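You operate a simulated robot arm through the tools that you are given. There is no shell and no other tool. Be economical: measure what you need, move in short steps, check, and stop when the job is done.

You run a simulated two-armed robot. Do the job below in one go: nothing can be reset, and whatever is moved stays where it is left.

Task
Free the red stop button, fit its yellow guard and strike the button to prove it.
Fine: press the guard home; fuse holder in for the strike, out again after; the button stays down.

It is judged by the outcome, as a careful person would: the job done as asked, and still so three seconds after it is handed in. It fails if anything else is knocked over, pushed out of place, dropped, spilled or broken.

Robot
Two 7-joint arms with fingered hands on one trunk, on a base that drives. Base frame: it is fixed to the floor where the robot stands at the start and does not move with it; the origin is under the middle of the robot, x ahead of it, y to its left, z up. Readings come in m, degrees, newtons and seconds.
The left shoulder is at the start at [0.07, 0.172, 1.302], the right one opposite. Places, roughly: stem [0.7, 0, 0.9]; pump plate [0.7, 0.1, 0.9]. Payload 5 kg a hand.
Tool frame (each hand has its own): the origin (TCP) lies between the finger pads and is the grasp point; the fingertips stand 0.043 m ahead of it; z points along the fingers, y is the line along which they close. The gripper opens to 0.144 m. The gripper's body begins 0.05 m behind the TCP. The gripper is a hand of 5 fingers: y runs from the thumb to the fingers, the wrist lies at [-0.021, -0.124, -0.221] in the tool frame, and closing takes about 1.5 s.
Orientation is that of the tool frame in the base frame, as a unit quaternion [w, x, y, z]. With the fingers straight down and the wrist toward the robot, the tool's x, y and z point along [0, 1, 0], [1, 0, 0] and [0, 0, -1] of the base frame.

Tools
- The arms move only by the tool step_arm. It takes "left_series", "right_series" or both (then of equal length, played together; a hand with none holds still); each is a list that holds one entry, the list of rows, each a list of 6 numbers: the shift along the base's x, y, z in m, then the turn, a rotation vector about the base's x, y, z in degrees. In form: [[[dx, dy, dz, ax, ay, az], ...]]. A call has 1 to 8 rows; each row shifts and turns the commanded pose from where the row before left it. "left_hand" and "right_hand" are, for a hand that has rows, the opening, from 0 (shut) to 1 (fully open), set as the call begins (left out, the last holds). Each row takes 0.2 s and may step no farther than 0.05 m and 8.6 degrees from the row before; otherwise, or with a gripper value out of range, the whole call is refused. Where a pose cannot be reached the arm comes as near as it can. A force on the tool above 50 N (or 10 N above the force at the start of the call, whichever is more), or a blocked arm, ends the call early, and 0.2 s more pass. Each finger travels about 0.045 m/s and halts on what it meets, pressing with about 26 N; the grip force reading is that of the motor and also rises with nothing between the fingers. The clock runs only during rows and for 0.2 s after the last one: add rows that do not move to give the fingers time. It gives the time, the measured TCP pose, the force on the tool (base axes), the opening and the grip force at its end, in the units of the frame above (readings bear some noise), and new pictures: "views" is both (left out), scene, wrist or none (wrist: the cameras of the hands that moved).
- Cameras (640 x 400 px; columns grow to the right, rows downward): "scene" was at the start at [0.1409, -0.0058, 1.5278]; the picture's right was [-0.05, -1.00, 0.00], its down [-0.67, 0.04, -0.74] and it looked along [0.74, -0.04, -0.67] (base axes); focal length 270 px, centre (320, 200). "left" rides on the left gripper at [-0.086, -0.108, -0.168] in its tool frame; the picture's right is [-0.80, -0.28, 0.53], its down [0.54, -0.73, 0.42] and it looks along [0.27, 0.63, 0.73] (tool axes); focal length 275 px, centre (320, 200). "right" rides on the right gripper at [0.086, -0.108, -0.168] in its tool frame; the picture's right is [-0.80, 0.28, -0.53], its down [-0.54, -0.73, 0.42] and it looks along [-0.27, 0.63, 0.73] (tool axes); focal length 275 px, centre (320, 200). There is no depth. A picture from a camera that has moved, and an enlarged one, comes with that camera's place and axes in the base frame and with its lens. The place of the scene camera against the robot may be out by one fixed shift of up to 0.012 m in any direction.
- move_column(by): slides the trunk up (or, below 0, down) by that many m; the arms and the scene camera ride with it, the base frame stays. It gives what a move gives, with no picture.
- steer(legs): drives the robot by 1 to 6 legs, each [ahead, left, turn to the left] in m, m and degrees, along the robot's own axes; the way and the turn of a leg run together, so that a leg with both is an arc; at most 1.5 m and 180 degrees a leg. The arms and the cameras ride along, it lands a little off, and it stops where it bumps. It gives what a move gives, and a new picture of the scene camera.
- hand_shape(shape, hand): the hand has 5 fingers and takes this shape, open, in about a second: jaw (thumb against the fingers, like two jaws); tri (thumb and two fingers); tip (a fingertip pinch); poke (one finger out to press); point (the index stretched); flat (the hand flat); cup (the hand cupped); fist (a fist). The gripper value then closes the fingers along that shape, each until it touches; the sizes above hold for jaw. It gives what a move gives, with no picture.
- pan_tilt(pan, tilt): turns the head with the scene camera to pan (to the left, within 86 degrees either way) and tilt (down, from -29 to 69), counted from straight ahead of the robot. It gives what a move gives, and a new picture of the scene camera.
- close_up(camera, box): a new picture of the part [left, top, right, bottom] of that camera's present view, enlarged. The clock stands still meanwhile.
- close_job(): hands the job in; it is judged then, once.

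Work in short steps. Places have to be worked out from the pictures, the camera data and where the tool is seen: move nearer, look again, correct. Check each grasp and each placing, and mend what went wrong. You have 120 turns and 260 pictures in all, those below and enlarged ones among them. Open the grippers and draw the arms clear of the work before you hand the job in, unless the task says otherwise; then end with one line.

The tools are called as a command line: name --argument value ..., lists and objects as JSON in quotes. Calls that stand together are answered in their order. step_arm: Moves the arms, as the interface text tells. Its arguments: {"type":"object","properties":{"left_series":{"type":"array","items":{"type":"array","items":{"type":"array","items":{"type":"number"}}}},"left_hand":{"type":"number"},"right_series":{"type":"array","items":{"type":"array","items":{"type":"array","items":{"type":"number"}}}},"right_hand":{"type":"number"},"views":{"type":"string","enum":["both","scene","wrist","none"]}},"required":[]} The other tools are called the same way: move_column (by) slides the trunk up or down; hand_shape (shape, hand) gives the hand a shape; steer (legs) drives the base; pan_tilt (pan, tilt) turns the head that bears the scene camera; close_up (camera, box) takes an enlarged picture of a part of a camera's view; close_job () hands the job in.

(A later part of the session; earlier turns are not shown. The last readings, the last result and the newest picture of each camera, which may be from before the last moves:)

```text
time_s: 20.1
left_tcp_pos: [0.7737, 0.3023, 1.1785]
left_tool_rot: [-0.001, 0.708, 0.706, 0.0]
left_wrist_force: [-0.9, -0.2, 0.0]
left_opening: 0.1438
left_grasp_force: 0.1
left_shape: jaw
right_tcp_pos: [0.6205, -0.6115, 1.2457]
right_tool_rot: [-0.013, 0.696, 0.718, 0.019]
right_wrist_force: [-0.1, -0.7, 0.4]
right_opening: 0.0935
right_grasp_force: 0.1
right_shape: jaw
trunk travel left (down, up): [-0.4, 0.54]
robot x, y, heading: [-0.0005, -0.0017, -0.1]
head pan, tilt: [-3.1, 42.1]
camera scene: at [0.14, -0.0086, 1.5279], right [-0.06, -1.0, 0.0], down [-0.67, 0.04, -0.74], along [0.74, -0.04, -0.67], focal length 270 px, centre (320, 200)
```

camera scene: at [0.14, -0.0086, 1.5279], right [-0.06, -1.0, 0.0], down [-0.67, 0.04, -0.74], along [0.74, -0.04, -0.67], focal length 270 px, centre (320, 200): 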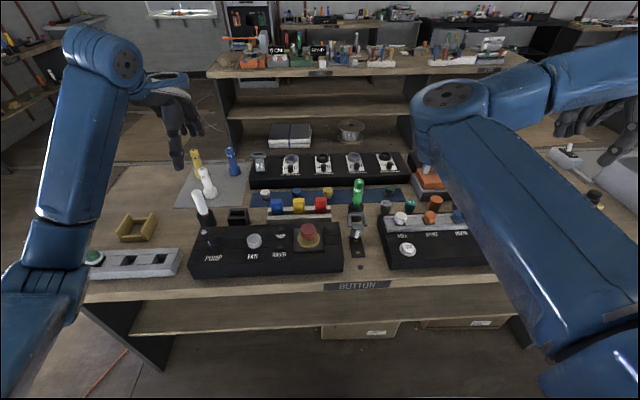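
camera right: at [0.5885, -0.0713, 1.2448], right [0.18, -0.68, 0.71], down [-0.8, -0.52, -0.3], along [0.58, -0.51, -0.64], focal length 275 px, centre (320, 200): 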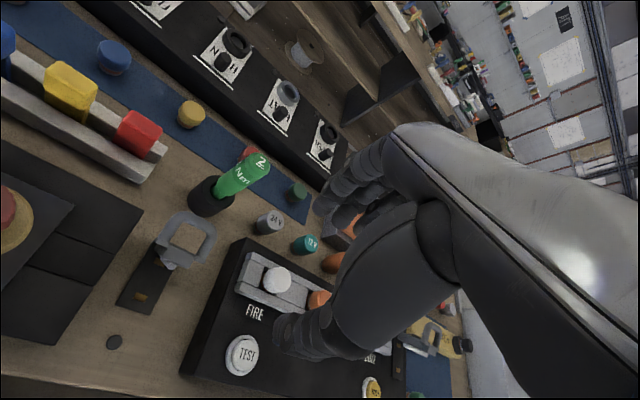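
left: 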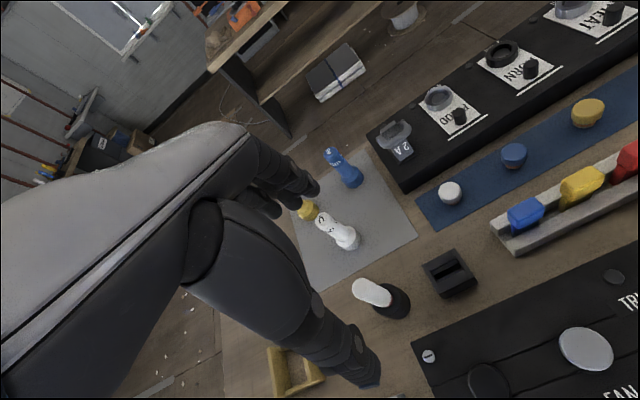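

The right arm is parked clear, and the left arm can do the rest. I move the left hand towards the yellow guard to view it with its wrist camera.

step_arm --left_series '[[[-0.02, 0.04, 0, 0, 0, 0], [-0.02, 0.04, 0, 0, 0, 0], [-0.02, 0.04, 0, 0, 0, 0], [-0.02, 0.04, 0, 0, 0, 0], [-0.01, 0.04, 0, 0, 0, 0]]]'

close_up --camera "scene" --box '[335, 205, 385, 275]'

```text
time_s: 21.3
left_tcp_pos: [0.6855, 0.5042, 1.1782]
left_tool_rot: [0.0, 0.709, 0.706, 0.0]
left_wrist_force: [1.0, 0.1, -0.5]
left_opening: 0.1436
left_grasp_force: 0.1
left_shape: jaw
right_tcp_pos: [0.6207, -0.6094, 1.2472]
right_tool_rot: [-0.012, 0.696, 0.718, 0.016]
right_wrist_force: [-1.2, 0.0, -0.7]
right_opening: 0.0937
right_grasp_force: 0.1
right_shape: jaw
trunk travel left (down, up): [-0.4, 0.54]
robot x, y, heading: [-0.002, 0.0007, -0.1]
head pan, tilt: [-3.1, 42.1]
camera scene: at [0.14, -0.0051, 1.5279], right [-0.06, -1.0, 0.0], down [-0.67, 0.04, -0.74], along [0.74, -0.04, -0.67], focal length 270 px, centre (320, 200)
camera left: at [0.5763, 0.419, 1.3462], right [-0.29, -0.8, -0.53], down [-0.72, 0.55, -0.42], along [0.63, 0.26, -0.73], focal length 275 px, centre (320, 200)
```

scene: 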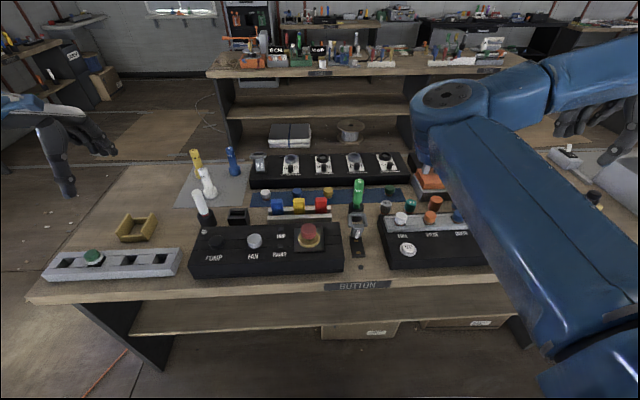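
left: 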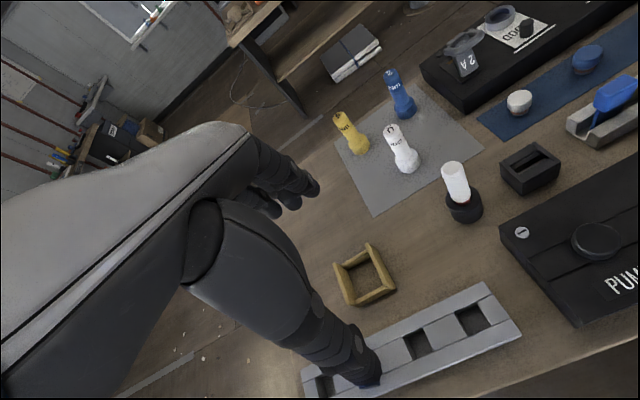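

```text
5.71 times, centred on (360, 240) of scene
camera zoom: at [0.14, -0.0051, 1.5279], right [-0.06, -1.0, 0.0], down [-0.67, 0.04, -0.74], along [0.74, -0.04, -0.67], focal length 1546 px, centre (91, -29)
```

zoom: 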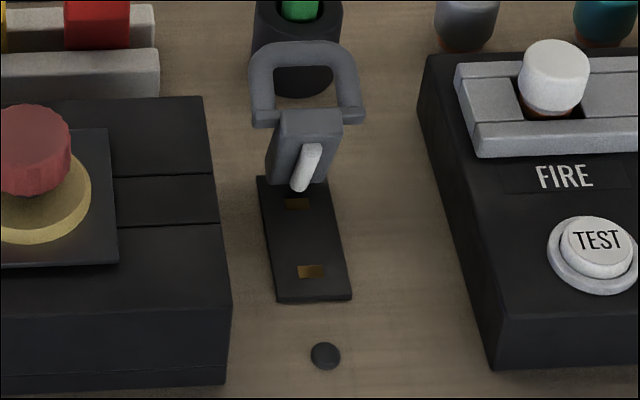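

Good: the guard and the grey rail in front of it are now in the wrist view. I zoom on the guard for its place.

close_up --camera "left" --box '[290, 220, 450, 320]'

close_up --camera "scene" --box '[110, 200, 170, 250]'

```text
4.00 times, centred on (370, 270) of left
camera zoom: at [0.5763, 0.419, 1.3462], right [-0.29, -0.8, -0.53], down [-0.72, 0.55, -0.42], along [0.63, 0.26, -0.73], focal length 1101 px, centre (120, -80)
```

zoom: 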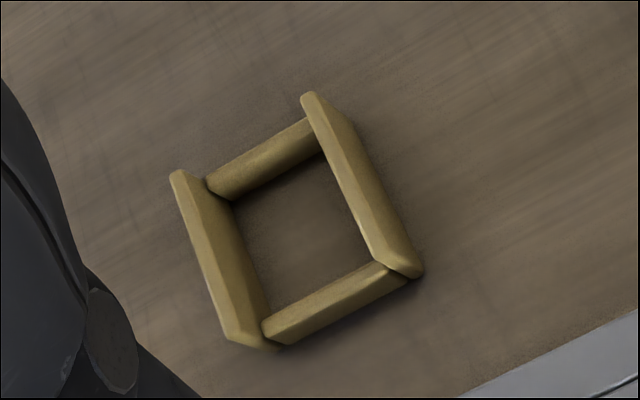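

```text
8.00 times, centred on (140, 225) of scene
camera zoom: at [0.14, -0.0051, 1.5279], right [-0.06, -1.0, 0.0], down [-0.67, 0.04, -0.74], along [0.74, -0.04, -0.67], focal length 2164 px, centre (1760, 0)
```

zoom: 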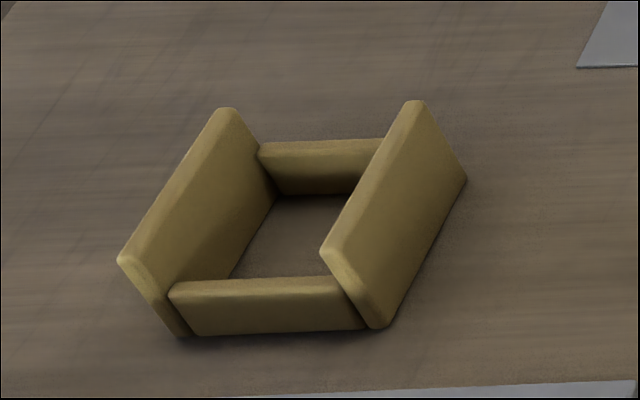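

Guard centre works out at about (0.784, 0.573), aligned with the base axes, about 0.085 square, bars 0.03 and walls 0.053 high. I bring the left hand above it with the opening at 0.115 so the thumb clears the grey rail.

step_arm --left_series '[[[0.035, 0.023, 0, 0, 0, 0], [0.035, 0.023, 0, 0, 0, 0], [0.0285, 0.023, -0.02, 0, 0, 0], [0, 0, -0.05, 0, 0, 0], [0, 0, -0.05, 0, 0, 0], [0, 0, -0.04, 0, 0, 0], [0, 0, 0, 0, 0, 0]]]' --left_hand 0.8

close_up --camera "scene" --box '[80, 150, 220, 270]'

close_up --camera "left" --box '[240, 160, 480, 340]'

```text
time_s: 22.9
left_tcp_pos: [0.7839, 0.5752, 1.0167]
left_tool_rot: [0.001, 0.709, 0.706, 0.0]
left_wrist_force: [0.2, 0.5, 0.1]
left_opening: 0.1153
left_grasp_force: 0.1
left_shape: jaw
right_tcp_pos: [0.6208, -0.6108, 1.246]
right_tool_rot: [-0.012, 0.696, 0.718, 0.017]
right_wrist_force: [-0.6, -0.6, -0.4]
right_opening: 0.0934
right_grasp_force: 0.1
right_shape: jaw
trunk travel left (down, up): [-0.4, 0.54]
robot x, y, heading: [-0.0018, 0.0015, -0.0]
head pan, tilt: [-3.1, 42.1]
camera scene: at [0.1405, -0.0065, 1.5279], right [-0.06, -1.0, 0.0], down [-0.67, 0.04, -0.74], along [0.74, -0.04, -0.67], focal length 270 px, centre (320, 200)
camera left: at [0.6748, 0.4905, 1.1851], right [-0.29, -0.8, -0.53], down [-0.72, 0.54, -0.42], along [0.63, 0.27, -0.73], focal length 275 px, centre (320, 200)
```

scene: 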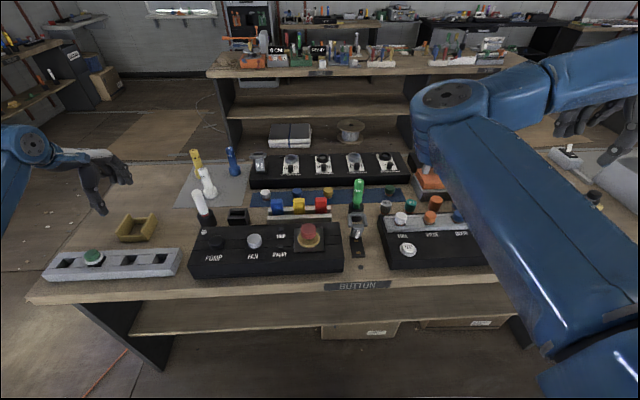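
left: 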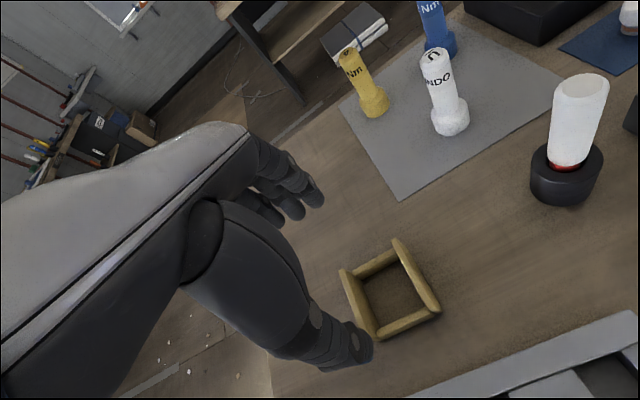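

```text
3.33 times, centred on (150, 210) of scene
camera zoom: at [0.1405, -0.0065, 1.5279], right [-0.06, -1.0, 0.0], down [-0.67, 0.04, -0.74], along [0.74, -0.04, -0.67], focal length 902 px, centre (887, 167)
```

zoom: 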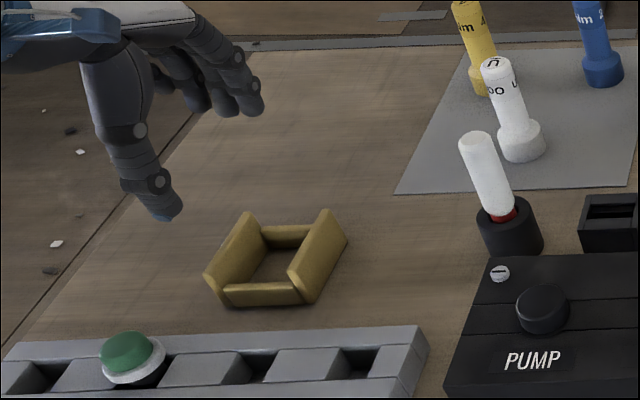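

```text
2.22 times, centred on (360, 250) of left
camera zoom: at [0.6748, 0.4905, 1.1851], right [-0.29, -0.8, -0.53], down [-0.72, 0.54, -0.42], along [0.63, 0.27, -0.73], focal length 612 px, centre (231, 89)
```

zoom: 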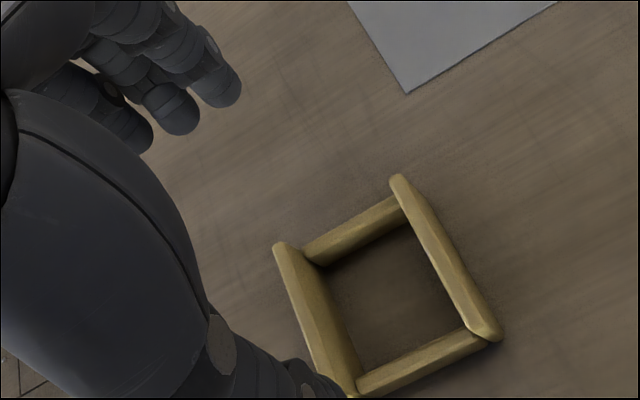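

Refined centre (0.782, 0.571). I descend so the fingertips end a few millimetres above the bench around the guard.

step_arm --left_series '[[[-0.002, -0.004, -0.04, 0, 0, 0], [0, 0, -0.04, 0, 0, 0], [0, 0, -0.03, 0, 0, 0], [0, 0, -0.02, 0, 0, 0], [0, 0, -0.014, 0, 0, 0], [0, 0, 0, 0, 0, 0]]]'

close_up --camera "scene" --box '[80, 150, 220, 270]'

```text
time_s: 24.3
left_tcp_pos: [0.7807, 0.5678, 0.8725]
left_tool_rot: [0.001, 0.708, 0.706, 0.0]
left_wrist_force: [0.5, 0.1, 0.0]
left_opening: 0.1154
left_grasp_force: 0.0
left_shape: jaw
right_tcp_pos: [0.6201, -0.6099, 1.2467]
right_tool_rot: [-0.013, 0.696, 0.718, 0.017]
right_wrist_force: [0.0, -0.5, 0.1]
right_opening: 0.0934
right_grasp_force: 0.0
right_shape: jaw
trunk travel left (down, up): [-0.4, 0.54]
robot x, y, heading: [-0.0012, 0.0016, -0.5]
head pan, tilt: [-3.1, 42.1]
camera scene: at [0.1409, -0.0065, 1.5278], right [-0.06, -1.0, 0.0], down [-0.67, 0.04, -0.74], along [0.74, -0.04, -0.67], focal length 270 px, centre (320, 200)
camera left: at [0.6716, 0.4833, 1.0402], right [-0.29, -0.8, -0.53], down [-0.72, 0.54, -0.42], along [0.63, 0.27, -0.73], focal length 275 px, centre (320, 200)
```

scene: 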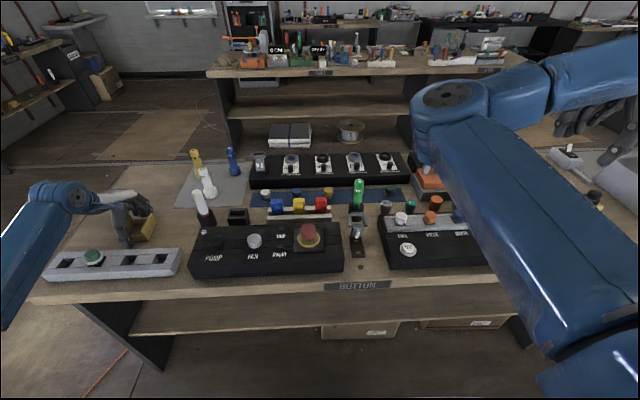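
left: 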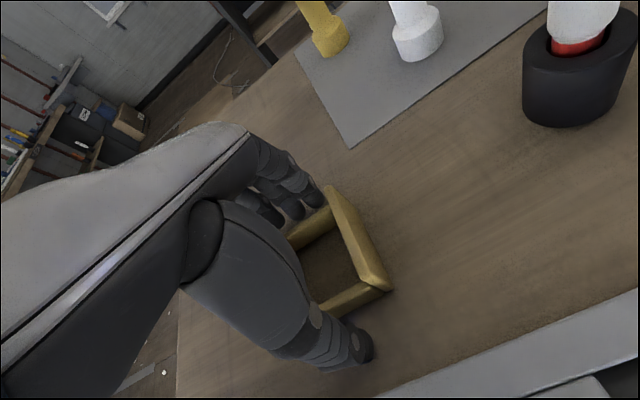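

```text
3.33 times, centred on (150, 210) of scene
camera zoom: at [0.1409, -0.0065, 1.5278], right [-0.06, -1.0, 0.0], down [-0.67, 0.04, -0.74], along [0.74, -0.04, -0.67], focal length 902 px, centre (887, 167)
```

zoom: 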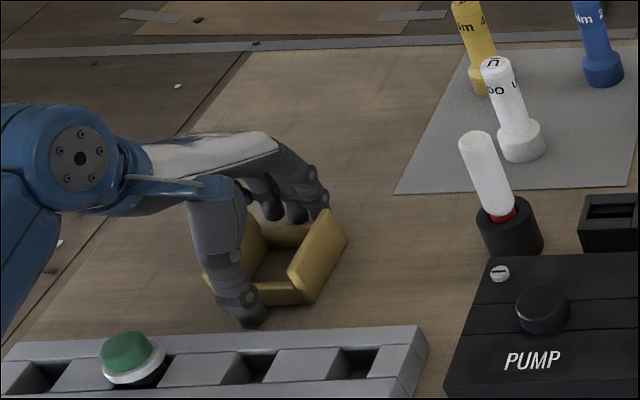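

The thumb is in front of the near bar, the fingers behind the far bar. I close on it.

step_arm --left_series '[[[0, 0, 0, 0, 0, 0], [0, 0, 0, 0, 0, 0], [0, 0, 0, 0, 0, 0], [0, 0, 0, 0, 0, 0], [0, 0, 0, 0, 0, 0], [0, 0, 0, 0, 0, 0]]]' --left_hand 0.4 --views "wrist"

close_up --camera "scene" --box '[80, 150, 220, 270]'

```text
time_s: 25.7
left_tcp_pos: [0.7803, 0.569, 0.8726]
left_tool_rot: [0.001, 0.709, 0.706, 0.0]
left_wrist_force: [0.1, 0.0, -0.4]
left_opening: 0.0822
left_grasp_force: 25.9
left_shape: jaw
right_tcp_pos: [0.6212, -0.609, 1.2475]
right_tool_rot: [-0.013, 0.696, 0.718, 0.016]
right_wrist_force: [-0.3, -0.5, 0.3]
right_opening: 0.0936
right_grasp_force: 0.1
right_shape: jaw
trunk travel left (down, up): [-0.4, 0.54]
robot x, y, heading: [0.0016, 0.0046, -0.1]
head pan, tilt: [-3.1, 42.1]
camera left: at [0.6717, 0.4834, 1.0402], right [-0.29, -0.8, -0.53], down [-0.72, 0.54, -0.42], along [0.63, 0.27, -0.73], focal length 275 px, centre (320, 200)
```

left: 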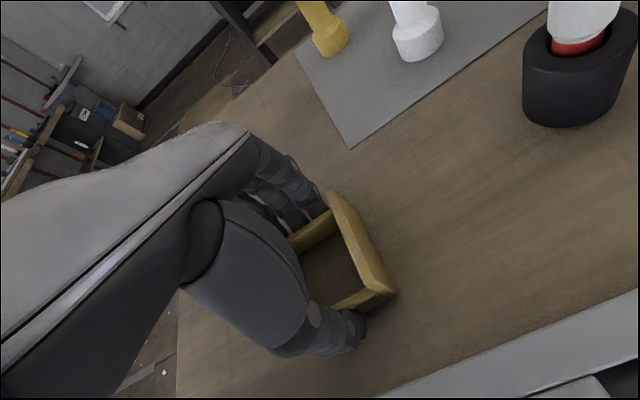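

```text
3.33 times, centred on (150, 210) of scene
camera zoom: at [0.1411, -0.0062, 1.5278], right [-0.06, -1.0, 0.0], down [-0.67, 0.04, -0.74], along [0.74, -0.04, -0.67], focal length 902 px, centre (887, 167)
```

zoom: 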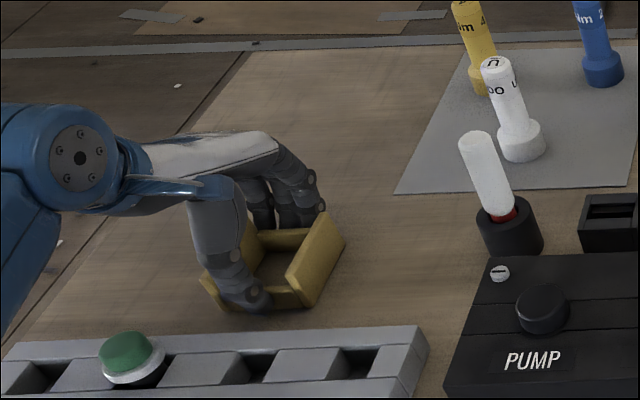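

Gripped: 25.9 N at opening 0.082. I lift it to check it's held level.

step_arm --left_series '[[[0, 0, 0.02, 0, 0, 0], [0, 0, 0.045, 0, 0, 0], [0, 0, 0.045, 0, 0, 0], [0, 0, 0.045, 0, 0, 0], [0, 0, 0.045, 0, 0, 0], [0, 0, 0.04, 0, 0, 0], [0, 0, 0, 0, 0, 0]]]' --views "both"

close_up --camera "scene" --box '[40, 90, 180, 210]'

close_up --camera "left" --box '[220, 150, 420, 350]'

```text
time_s: 27.3
left_tcp_pos: [0.7811, 0.5707, 1.1133]
left_tool_rot: [0.0, 0.708, 0.706, -0.001]
left_wrist_force: [-0.1, 0.4, -0.3]
left_opening: 0.0819
left_grasp_force: 26.6
left_shape: jaw
right_tcp_pos: [0.621, -0.6111, 1.2468]
right_tool_rot: [-0.013, 0.696, 0.718, 0.017]
right_wrist_force: [-0.3, 0.4, -0.6]
right_opening: 0.0936
right_grasp_force: 0.1
right_shape: jaw
trunk travel left (down, up): [-0.4, 0.54]
robot x, y, heading: [-0.0007, 0.0012, -0.2]
head pan, tilt: [-3.1, 42.1]
camera scene: at [0.1413, -0.0057, 1.5278], right [-0.06, -1.0, 0.0], down [-0.67, 0.04, -0.74], along [0.74, -0.04, -0.67], focal length 270 px, centre (320, 200)
camera left: at [0.6737, 0.4853, 1.2814], right [-0.29, -0.8, -0.53], down [-0.72, 0.54, -0.42], along [0.63, 0.26, -0.73], focal length 275 px, centre (320, 200)
```

scene: 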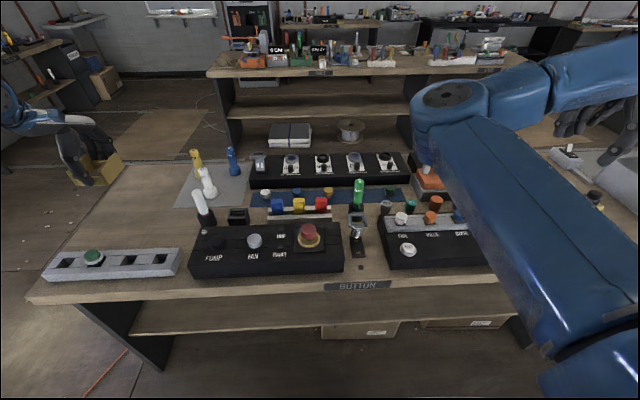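
left: 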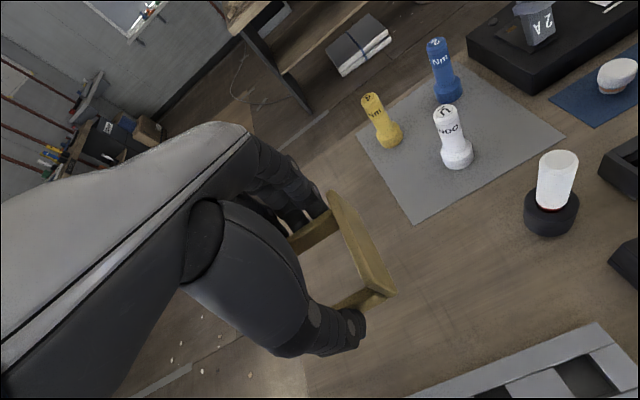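

```text
3.33 times, centred on (110, 150) of scene
camera zoom: at [0.1413, -0.0057, 1.5278], right [-0.06, -1.0, 0.0], down [-0.67, 0.04, -0.74], along [0.74, -0.04, -0.67], focal length 902 px, centre (1020, 367)
```

zoom: 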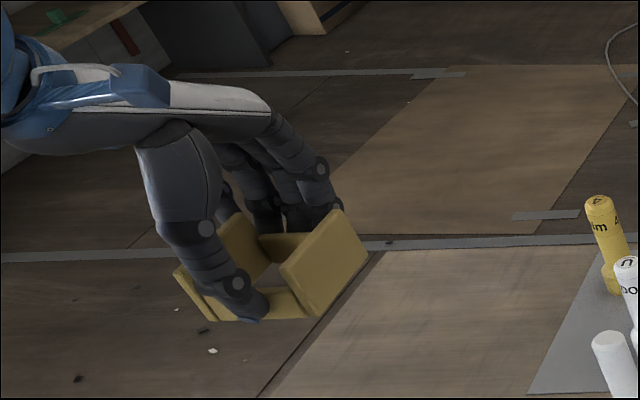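

```text
2.00 times, centred on (320, 250) of left
camera zoom: at [0.6737, 0.4853, 1.2814], right [-0.29, -0.8, -0.53], down [-0.72, 0.54, -0.42], along [0.63, 0.26, -0.73], focal length 551 px, centre (320, 100)
```

zoom: 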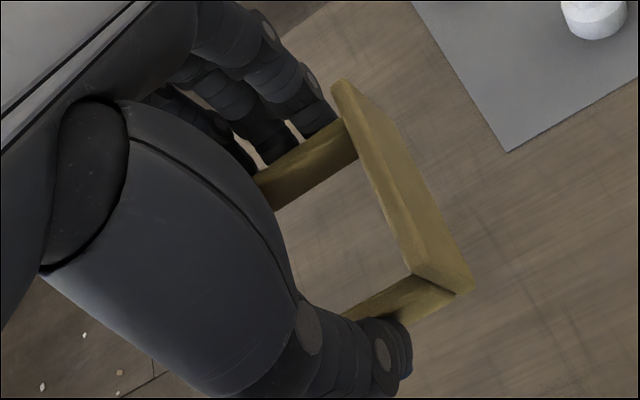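

The guard is held level and centred to a few millimetres. I carry it high across to above the button in two moves.

step_arm --left_series '[[[0, -0.045, 0, 0, 0, 0], [0, -0.045, 0, 0, 0, 0], [-0.015, -0.045, 0, 0, 0, 0], [-0.015, -0.045, 0, 0, 0, 0], [-0.015, -0.045, 0, 0, 0, 0], [-0.015, -0.045, 0, 0, 0, 0], [-0.015, -0.045, 0, 0, 0, 0]]]' --views "none"

step_arm --left_series '[[[-0.015, -0.045, 0, 0, 0, 0], [-0.015, -0.045, 0, 0, 0, 0], [-0.01, -0.045, 0, 0, 0, 0], [-0.01, -0.045, 0, 0, 0, 0], [-0.005, -0.045, 0, 0, 0, 0], [0, -0.03, 0, 0, 0, 0], [0, 0, 0, 0, 0, 0]]]'

```text
time_s: 28.9
left_tcp_pos: [0.7069, 0.2509, 1.1136]
left_tool_rot: [0.0, 0.708, 0.706, 0.001]
left_wrist_force: [0.3, -0.3, -0.3]
left_opening: 0.082
left_grasp_force: 26.0
left_shape: jaw
right_tcp_pos: [0.6213, -0.6116, 1.2445]
right_tool_rot: [-0.014, 0.696, 0.718, 0.017]
right_wrist_force: [-0.3, 0.8, 0.3]
right_opening: 0.0936
right_grasp_force: 0.0
right_shape: jaw
trunk travel left (down, up): [-0.4, 0.54]
robot x, y, heading: [-0.0013, -0.0012, -0.2]
head pan, tilt: [-3.1, 42.1]
```

```text
time_s: 30.5
left_tcp_pos: [0.6528, 0.0006, 1.1148]
left_tool_rot: [0.001, 0.708, 0.706, 0.0]
left_wrist_force: [0.1, 0.0, -0.9]
left_opening: 0.0817
left_grasp_force: 26.2
left_shape: jaw
right_tcp_pos: [0.621, -0.6107, 1.2467]
right_tool_rot: [-0.013, 0.696, 0.718, 0.016]
right_wrist_force: [0.6, 0.7, -0.4]
right_opening: 0.0933
right_grasp_force: 0.0
right_shape: jaw
trunk travel left (down, up): [-0.4, 0.54]
robot x, y, heading: [-0.0024, 0.0013, -0.3]
head pan, tilt: [-3.1, 42.1]
camera scene: at [0.1409, -0.0056, 1.5278], right [-0.06, -1.0, 0.0], down [-0.67, 0.04, -0.74], along [0.74, -0.04, -0.67], focal length 270 px, centre (320, 200)
camera left: at [0.5427, -0.085, 1.2821], right [-0.29, -0.8, -0.53], down [-0.72, 0.54, -0.42], along [0.63, 0.27, -0.73], focal length 275 px, centre (320, 200)
```

scene: 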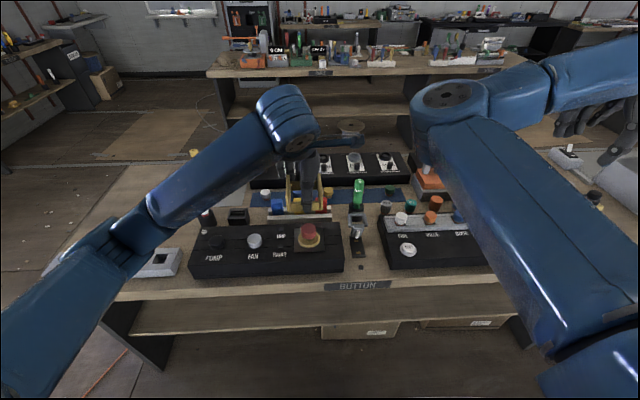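
left: 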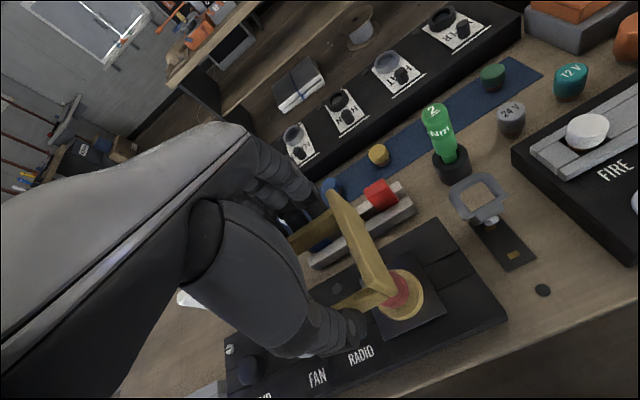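

Above the button. I lower to leave the guard bottom just above the button top (tool z ≈ 1.005) and compare positions.

step_arm --left_series '[[[0, 0, -0.04, 0, 0, 0], [0, 0, -0.04, 0, 0, 0], [0, 0, -0.03, 0, 0, 0], [0, 0, 0, 0, 0, 0]]]' --views "none"

close_up --camera "scene" --box '[260, 170, 360, 270]'

close_up --camera "left" --box '[240, 180, 480, 380]'

```text
time_s: 31.5
left_tcp_pos: [0.6497, -0.0013, 1.0063]
left_tool_rot: [0.0, 0.708, 0.707, 0.0]
left_wrist_force: [0.2, 0.2, -0.3]
left_opening: 0.0821
left_grasp_force: 25.4
left_shape: jaw
right_tcp_pos: [0.6202, -0.6102, 1.2466]
right_tool_rot: [-0.013, 0.696, 0.718, 0.017]
right_wrist_force: [-0.1, -1.0, 0.4]
right_opening: 0.0936
right_grasp_force: 0.1
right_shape: jaw
trunk travel left (down, up): [-0.4, 0.54]
robot x, y, heading: [0.0006, -0.0019, -0.2]
head pan, tilt: [-3.1, 42.1]
```

```text
4.00 times, centred on (310, 220) of scene
camera zoom: at [0.1411, -0.0065, 1.5278], right [-0.06, -1.0, 0.0], down [-0.67, 0.04, -0.74], along [0.74, -0.04, -0.67], focal length 1082 px, centre (360, 120)
```

zoom: 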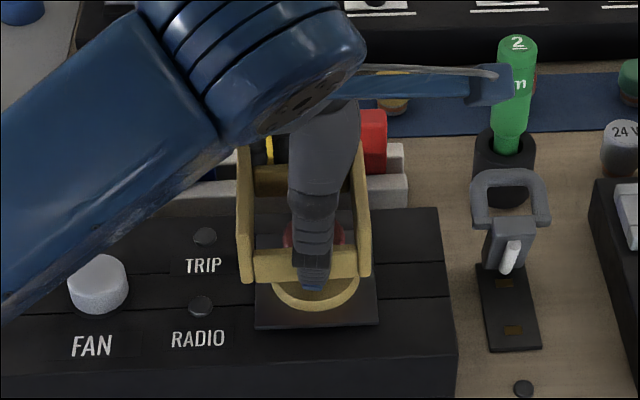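

```text
2.00 times, centred on (360, 280) of left
camera zoom: at [0.5414, -0.0855, 1.1735], right [-0.29, -0.8, -0.53], down [-0.72, 0.54, -0.42], along [0.63, 0.27, -0.73], focal length 551 px, centre (240, 40)
```

zoom: 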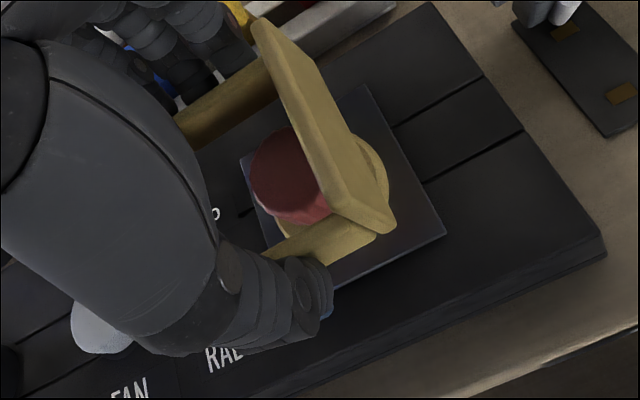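

Both cameras show the guard about 6 mm too far left (+y) and 4–5 mm too near relative to the plate. I correct and lower partly around the head.

step_arm --left_series '[[[0.004, -0.006, 0, 0, 0, 0], [0, 0, -0.01, 0, 0, 0], [0, 0, -0.01, 0, 0, 0], [0, 0, -0.01, 0, 0, 0], [0, 0, 0, 0, 0, 0]]]' --views "none"

close_up --camera "scene" --box '[280, 200, 340, 260]'

close_up --camera "left" --box '[260, 200, 460, 370]'

```text
time_s: 32.7
left_tcp_pos: [0.6549, -0.0066, 0.9731]
left_tool_rot: [0.0, 0.709, 0.706, 0.001]
left_wrist_force: [-0.1, 0.1, -0.9]
left_opening: 0.0821
left_grasp_force: 26.0
left_shape: jaw
right_tcp_pos: [0.6217, -0.611, 1.2464]
right_tool_rot: [-0.013, 0.696, 0.718, 0.017]
right_wrist_force: [0.0, 0.1, 0.8]
right_opening: 0.0935
right_grasp_force: 0.1
right_shape: jaw
trunk travel left (down, up): [-0.4, 0.54]
robot x, y, heading: [-0.0021, -0.0005, -0.2]
head pan, tilt: [-3.1, 42.1]
```

```text
6.67 times, centred on (310, 230) of scene
camera zoom: at [0.1409, -0.0063, 1.5278], right [-0.06, -1.0, 0.0], down [-0.67, 0.04, -0.74], along [0.74, -0.04, -0.67], focal length 1803 px, centre (387, 0)
```

zoom: 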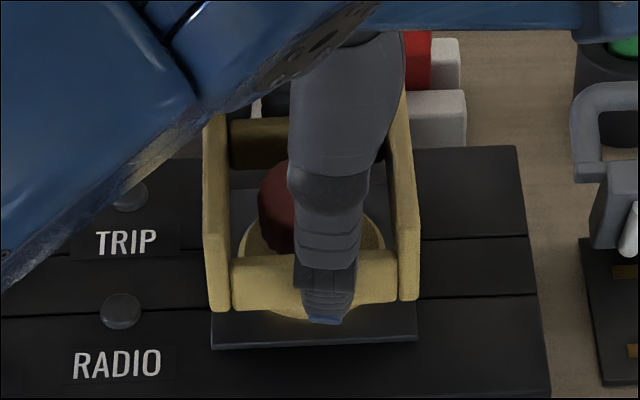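

```text
2.35 times, centred on (360, 285) of left
camera zoom: at [0.5461, -0.092, 1.1416], right [-0.29, -0.8, -0.53], down [-0.72, 0.54, -0.42], along [0.63, 0.27, -0.73], focal length 648 px, centre (226, 0)
```

zoom: 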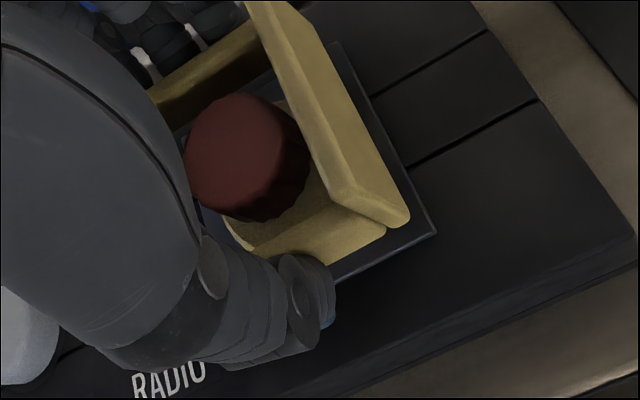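

Aligned now in both views (guard and plate edges coincide within ~1 mm). I lower in 4 mm steps towards the plate, watching the force.

step_arm --left_series '[[[0, 0, -0.005, 0, 0, 0], [0, 0, -0.005, 0, 0, 0], [0, 0, -0.004, 0, 0, 0], [0, 0, -0.004, 0, 0, 0], [0, 0, 0, 0, 0, 0]]]' --views "none"

close_up --camera "scene" --box '[280, 200, 340, 260]'

```text
time_s: 33.9
left_tcp_pos: [0.6549, -0.0074, 0.9553]
left_tool_rot: [0.0, 0.709, 0.705, 0.0]
left_wrist_force: [0.5, 0.7, -1.6]
left_opening: 0.0818
left_grasp_force: 26.4
left_shape: jaw
right_tcp_pos: [0.6214, -0.6104, 1.2469]
right_tool_rot: [-0.013, 0.696, 0.718, 0.016]
right_wrist_force: [-0.8, 0.1, 0.7]
right_opening: 0.0936
right_grasp_force: 0.1
right_shape: jaw
trunk travel left (down, up): [-0.4, 0.54]
robot x, y, heading: [-0.0019, -0.0027, -0.6]
head pan, tilt: [-3.1, 42.1]
```

```text
6.67 times, centred on (310, 230) of scene
camera zoom: at [0.1411, -0.0065, 1.5278], right [-0.06, -1.0, 0.0], down [-0.67, 0.04, -0.74], along [0.74, -0.04, -0.67], focal length 1803 px, centre (387, 0)
```

zoom: 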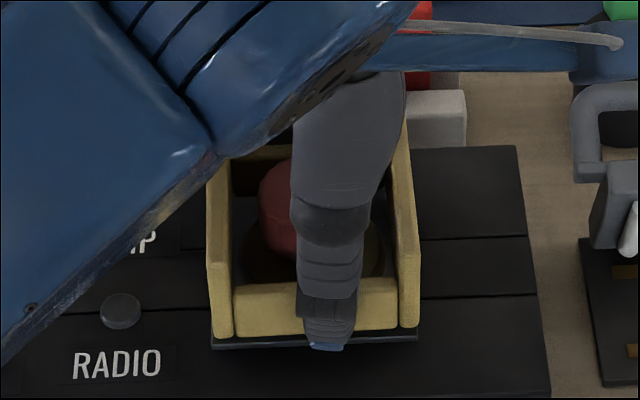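

Nearly on the plate with no resistance yet. I continue in fine steps to press it home.

step_arm --left_series '[[[0, 0, -0.003, 0, 0, 0], [0, 0, -0.003, 0, 0, 0], [0, 0, -0.002, 0, 0, 0], [0, 0, 0, 0, 0, 0]]]' --views "none"

close_up --camera "scene" --box '[280, 200, 340, 260]'

close_up --camera "left" --box '[260, 200, 460, 370]'

```text
time_s: 34.9
left_tcp_pos: [0.6559, -0.0069, 0.9468]
left_tool_rot: [0.0, 0.708, 0.706, 0.0]
left_wrist_force: [0.4, 0.6, -1.9]
left_opening: 0.0821
left_grasp_force: 26.1
left_shape: jaw
right_tcp_pos: [0.6211, -0.6111, 1.2467]
right_tool_rot: [-0.013, 0.696, 0.718, 0.017]
right_wrist_force: [-1.1, -0.2, 0.0]
right_opening: 0.0934
right_grasp_force: 0.1
right_shape: jaw
trunk travel left (down, up): [-0.4, 0.54]
robot x, y, heading: [0.0023, -0.0037, 0.0]
head pan, tilt: [-3.1, 42.1]
```

```text
6.67 times, centred on (310, 230) of scene
camera zoom: at [0.142, -0.0065, 1.5275], right [-0.06, -1.0, 0.0], down [-0.67, 0.04, -0.74], along [0.74, -0.04, -0.67], focal length 1803 px, centre (387, 0)
```

zoom: 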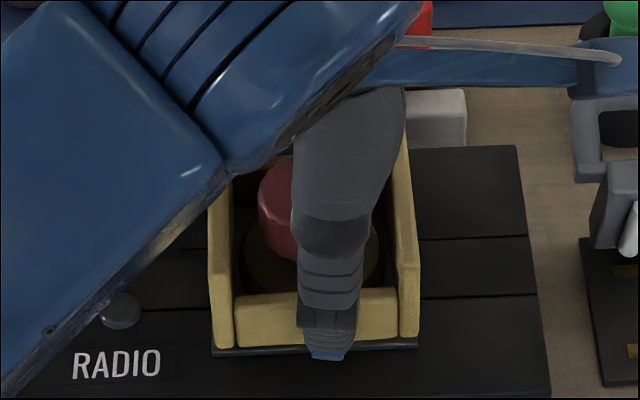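

```text
2.35 times, centred on (360, 285) of left
camera zoom: at [0.5477, -0.0926, 1.1151], right [-0.29, -0.8, -0.53], down [-0.73, 0.54, -0.42], along [0.63, 0.27, -0.73], focal length 648 px, centre (226, 0)
```

zoom: 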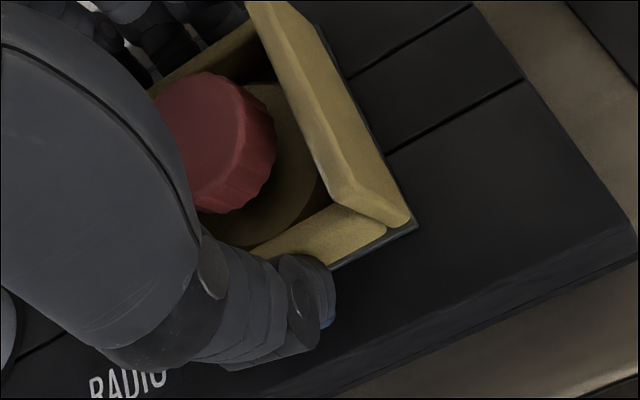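

It keeps descending almost freely and is well aligned. I continue until contact builds up.

step_arm --left_series '[[[0, 0, -0.003, 0, 0, 0], [0, 0, -0.003, 0, 0, 0], [0, 0, -0.002, 0, 0, 0], [0, 0, 0, 0, 0, 0]]]' --views "none"

close_up --camera "scene" --box '[280, 200, 340, 260]'

close_up --camera "left" --box '[260, 200, 460, 370]'

```text
time_s: 35.9
left_tcp_pos: [0.655, -0.0069, 0.944]
left_tool_rot: [0.003, 0.709, 0.706, 0.002]
left_wrist_force: [1.0, -0.4, 30.4]
left_opening: 0.082
left_grasp_force: 26.6
left_shape: jaw
right_tcp_pos: [0.6198, -0.6107, 1.2481]
right_tool_rot: [-0.012, 0.696, 0.718, 0.017]
right_wrist_force: [-0.1, -0.4, -0.1]
right_opening: 0.0938
right_grasp_force: 0.0
right_shape: jaw
trunk travel left (down, up): [-0.4, 0.54]
robot x, y, heading: [-0.0034, 0.0033, -0.3]
head pan, tilt: [-3.1, 42.1]
```

```text
6.67 times, centred on (310, 230) of scene
camera zoom: at [0.1384, -0.0064, 1.5284], right [-0.06, -1.0, 0.0], down [-0.67, 0.04, -0.74], along [0.74, -0.04, -0.67], focal length 1803 px, centre (387, 0)
```

zoom: 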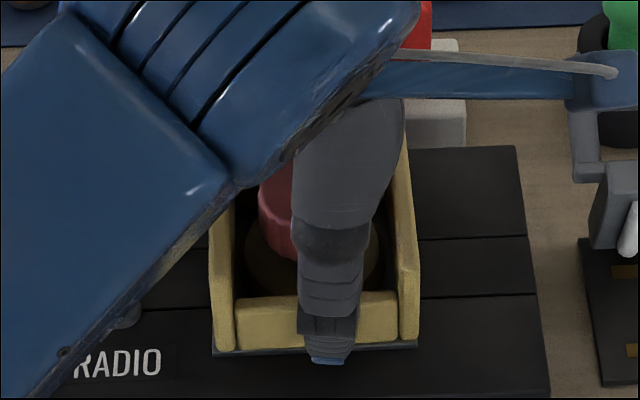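

```text
2.35 times, centred on (360, 285) of left
camera zoom: at [0.5454, -0.0921, 1.1113], right [-0.28, -0.8, -0.53], down [-0.72, 0.54, -0.43], along [0.63, 0.26, -0.73], focal length 648 px, centre (226, 0)
```

zoom: 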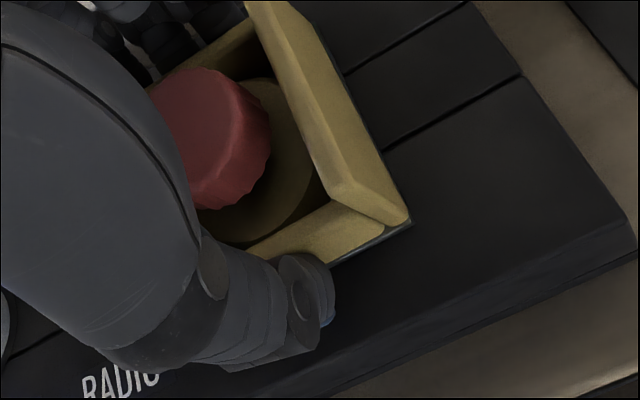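

Contact: 30 N. I press on a little further to see whether it clicks home or is bottomed.

step_arm --left_series '[[[0, 0, -0.002, 0, 0, 0], [0, 0, -0.002, 0, 0, 0], [0, 0, 0, 0, 0, 0]]]' --views "none"

close_up --camera "left" --box '[300, 220, 420, 320]'

```text
time_s: 36.7
left_tcp_pos: [0.6554, -0.0064, 0.9343]
left_tool_rot: [-0.002, 0.707, 0.707, -0.001]
left_wrist_force: [0.7, -0.5, 10.6]
left_opening: 0.077
left_grasp_force: 25.8
left_shape: jaw
right_tcp_pos: [0.6194, -0.6107, 1.2471]
right_tool_rot: [-0.012, 0.696, 0.718, 0.018]
right_wrist_force: [-0.4, 0.2, -0.3]
right_opening: 0.0936
right_grasp_force: 0.1
right_shape: jaw
trunk travel left (down, up): [-0.4, 0.54]
robot x, y, heading: [0.0022, 0.0019, -0.2]
head pan, tilt: [-3.1, 42.1]
```

```text
4.00 times, centred on (360, 270) of left
camera zoom: at [0.5463, -0.0925, 1.1026], right [-0.29, -0.79, -0.53], down [-0.73, 0.55, -0.42], along [0.63, 0.27, -0.73], focal length 1101 px, centre (160, -80)
```

zoom: 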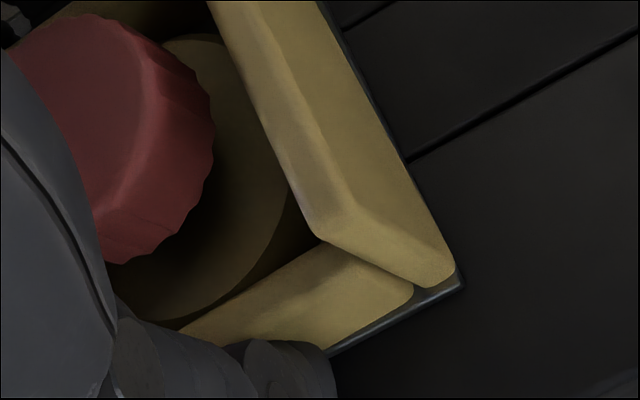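

The hand went down 10 mm, with the fingers likely sliding on the guard or it snapping in. I open, then lift away to inspect.

step_arm --left_series '[[[0, 0, 0.003, 0, 0, 0], [0, 0, 0, 0, 0, 0], [0, 0, 0, 0, 0, 0], [0, 0, 0, 0, 0, 0]]]' --left_hand 0.85 --views "none"

step_arm --left_series '[[[0, 0, 0.03, 0, 0, 0], [0, 0, 0.04, 0, 0, 0], [0, 0, 0.04, 0, 0, 0], [0, 0, 0.04, 0, 0, 0], [0, 0.04, 0, 0, 0, 0], [0, 0.045, 0, 0, 0, 0], [0, 0.045, 0, 0, 0, 0], [0, 0.02, 0, 0, 0, 0]]]' --views "none"

close_up --camera "scene" --box '[270, 200, 350, 260]'

close_up --camera "scene" --box '[180, 150, 460, 300]'

```text
time_s: 37.7
left_tcp_pos: [0.6568, -0.0071, 0.9391]
left_tool_rot: [-0.001, 0.709, 0.705, 0.0]
left_wrist_force: [0.9, 0.5, 0.0]
left_opening: 0.1223
left_grasp_force: 0.0
left_shape: jaw
right_tcp_pos: [0.6202, -0.6103, 1.2472]
right_tool_rot: [-0.013, 0.696, 0.717, 0.016]
right_wrist_force: [-0.5, 0.0, 0.5]
right_opening: 0.0935
right_grasp_force: 0.1
right_shape: jaw
trunk travel left (down, up): [-0.4, 0.54]
robot x, y, heading: [-0.0028, -0.0037, -0.3]
head pan, tilt: [-3.1, 42.1]
```

```text
time_s: 39.5
left_tcp_pos: [0.6569, 0.1431, 1.0905]
left_tool_rot: [-0.001, 0.709, 0.706, 0.0]
left_wrist_force: [0.3, -0.4, -0.9]
left_opening: 0.1224
left_grasp_force: 0.1
left_shape: jaw
right_tcp_pos: [0.6195, -0.6117, 1.247]
right_tool_rot: [-0.012, 0.695, 0.718, 0.017]
right_wrist_force: [-0.6, 0.1, 0.2]
right_opening: 0.0933
right_grasp_force: 0.1
right_shape: jaw
trunk travel left (down, up): [-0.4, 0.54]
robot x, y, heading: [0.0025, -0.0024, -0.1]
head pan, tilt: [-3.1, 42.1]
```

```text
6.67 times, centred on (310, 230) of scene
camera zoom: at [0.1407, -0.0063, 1.5279], right [-0.06, -1.0, 0.0], down [-0.67, 0.04, -0.74], along [0.74, -0.04, -0.67], focal length 1803 px, centre (387, 0)
```

zoom: 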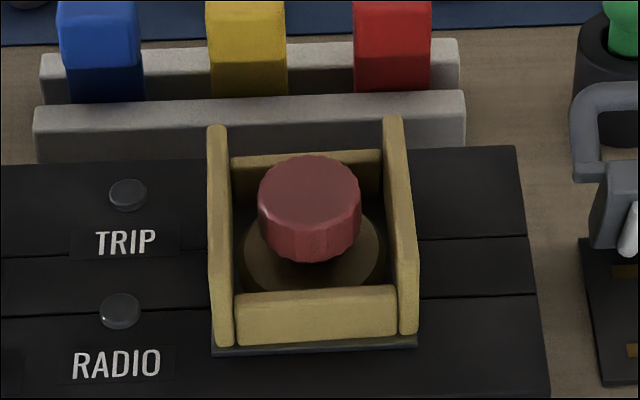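

```text
2.29 times, centred on (320, 225) of scene
camera zoom: at [0.1407, -0.0063, 1.5279], right [-0.06, -1.0, 0.0], down [-0.67, 0.04, -0.74], along [0.74, -0.04, -0.67], focal length 618 px, centre (320, 143)
```

zoom: 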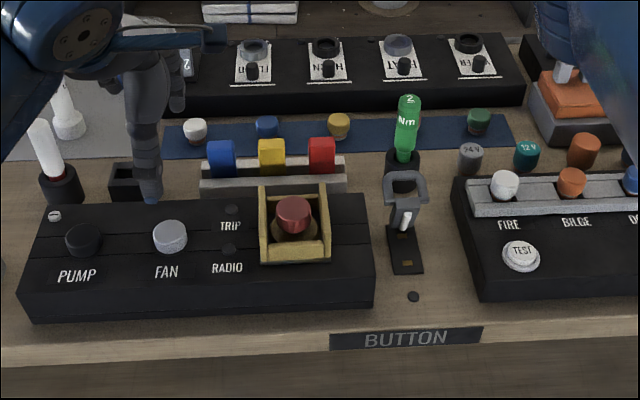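

Released cleanly, button still up inside the guard. I zoom hard on the guard-to-plate seam from both cameras.

close_up --camera "scene" --box '[298, 238, 328, 258]'

close_up --camera "left" --box '[420, 180, 640, 400]'

```text
16.00 times, centred on (313, 248) of scene
camera zoom: at [0.1407, -0.0063, 1.5279], right [-0.06, -1.0, 0.0], down [-0.67, 0.04, -0.74], along [0.74, -0.04, -0.67], focal length 4328 px, centre (432, -568)
```

zoom: 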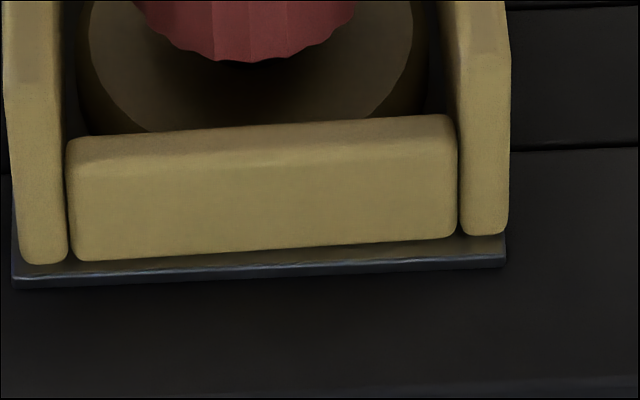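

```text
1.82 times, centred on (530, 290) of left
camera zoom: at [0.5481, 0.0572, 1.2584], right [-0.29, -0.8, -0.53], down [-0.72, 0.55, -0.42], along [0.63, 0.26, -0.73], focal length 500 px, centre (-62, 36)
```

zoom: 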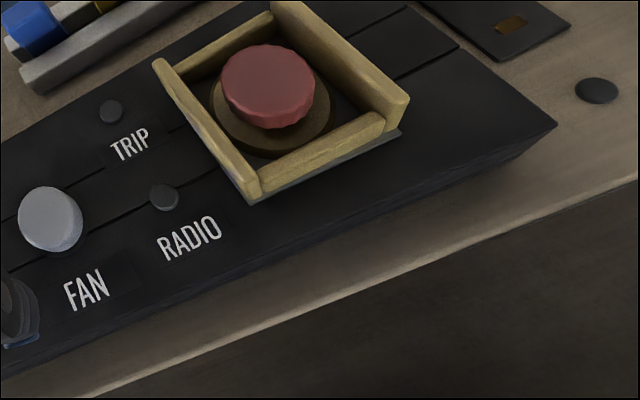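

The guard sits flat round the ring, but it's about 1.4° off the plate's yaw and I want proof that it's home. I turn the left hand a quarter turn clockwise (up high) so I can square the tall walls and press on both wall tops clear of the button.

step_arm --left_series '[[[0, 0.01, 0.02, 0, 0, -8.3], [0, 0.01, 0.02, 0, 0, -8.3], [0, 0.01, 0, 0, 0, -8.3], [0, 0, 0, 0, 0, -8.3], [0, 0, 0, 0, 0, -8.3], [0, 0, 0, 0, 0, -8.3]]]' --views "none"

step_arm --left_series '[[[0, 0, 0, 0, 0, -8.3], [0, 0, 0, 0, 0, -8.3], [0, 0, 0, 0, 0, -8.3], [0, 0, 0, 0, 0, -8.3], [0, 0, 0, 0, 0, -8.3], [0, 0, 0, 0, 0, 0]]]'

```text
time_s: 40.9
left_tcp_pos: [0.6558, 0.1728, 1.1292]
left_tool_rot: [0.0, 0.94, 0.341, 0.001]
left_wrist_force: [-0.3, 0.5, 1.1]
left_opening: 0.1223
left_grasp_force: 0.1
left_shape: jaw
right_tcp_pos: [0.6204, -0.6102, 1.2471]
right_tool_rot: [-0.013, 0.695, 0.718, 0.016]
right_wrist_force: [-0.2, 0.6, 1.1]
right_opening: 0.0936
right_grasp_force: 0.0
right_shape: jaw
trunk travel left (down, up): [-0.4, 0.54]
robot x, y, heading: [-0.0013, 0.0016, -0.5]
head pan, tilt: [-3.1, 42.1]
```

```text
time_s: 42.3
left_tcp_pos: [0.6562, 0.1723, 1.1292]
left_tool_rot: [0.0, 1.0, -0.014, -0.001]
left_wrist_force: [-0.1, 0.8, -0.4]
left_opening: 0.1225
left_grasp_force: 0.1
left_shape: jaw
right_tcp_pos: [0.6201, -0.6103, 1.2469]
right_tool_rot: [-0.012, 0.696, 0.718, 0.017]
right_wrist_force: [0.8, -0.8, 0.2]
right_opening: 0.0935
right_grasp_force: 0.0
right_shape: jaw
trunk travel left (down, up): [-0.4, 0.54]
robot x, y, heading: [-0.0006, -0.0008, 0.1]
head pan, tilt: [-3.1, 42.1]
camera scene: at [0.1407, -0.0062, 1.5279], right [-0.06, -1.0, 0.0], down [-0.67, 0.04, -0.74], along [0.74, -0.04, -0.67], focal length 270 px, centre (320, 200)
camera left: at [0.5727, 0.2844, 1.2971], right [-0.79, 0.31, -0.53], down [0.56, 0.71, -0.42], along [0.25, -0.63, -0.73], focal length 275 px, centre (320, 200)
```

scene: 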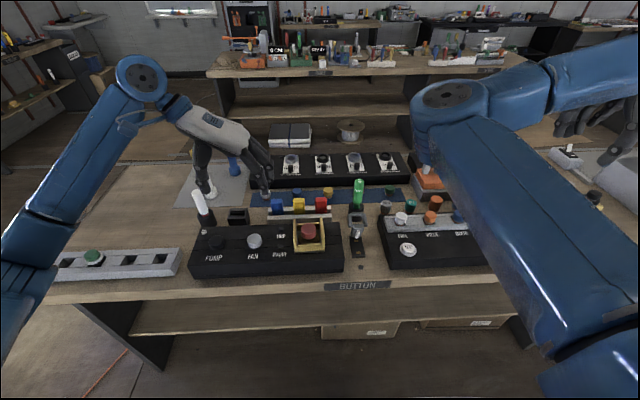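
left: 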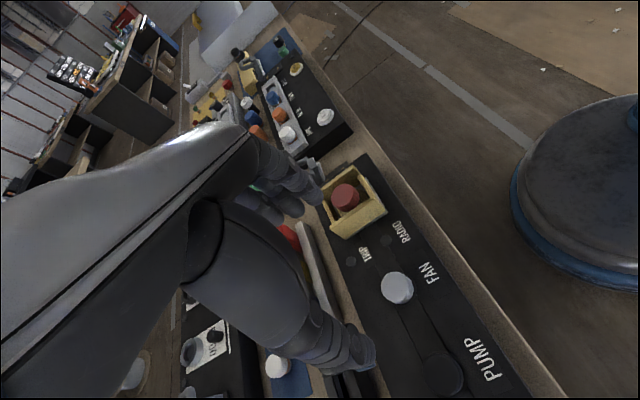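

This posture is comfortable. I zoom the wrist view on the guard from this side.

close_up --camera "left" --box '[300, 150, 420, 260]'

```text
3.64 times, centred on (360, 205) of left
camera zoom: at [0.5727, 0.2844, 1.2971], right [-0.79, 0.31, -0.53], down [0.56, 0.71, -0.42], along [0.25, -0.63, -0.73], focal length 1001 px, centre (174, 182)
```

zoom: 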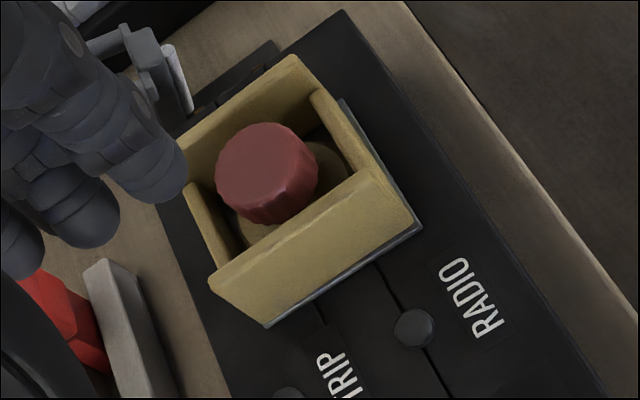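

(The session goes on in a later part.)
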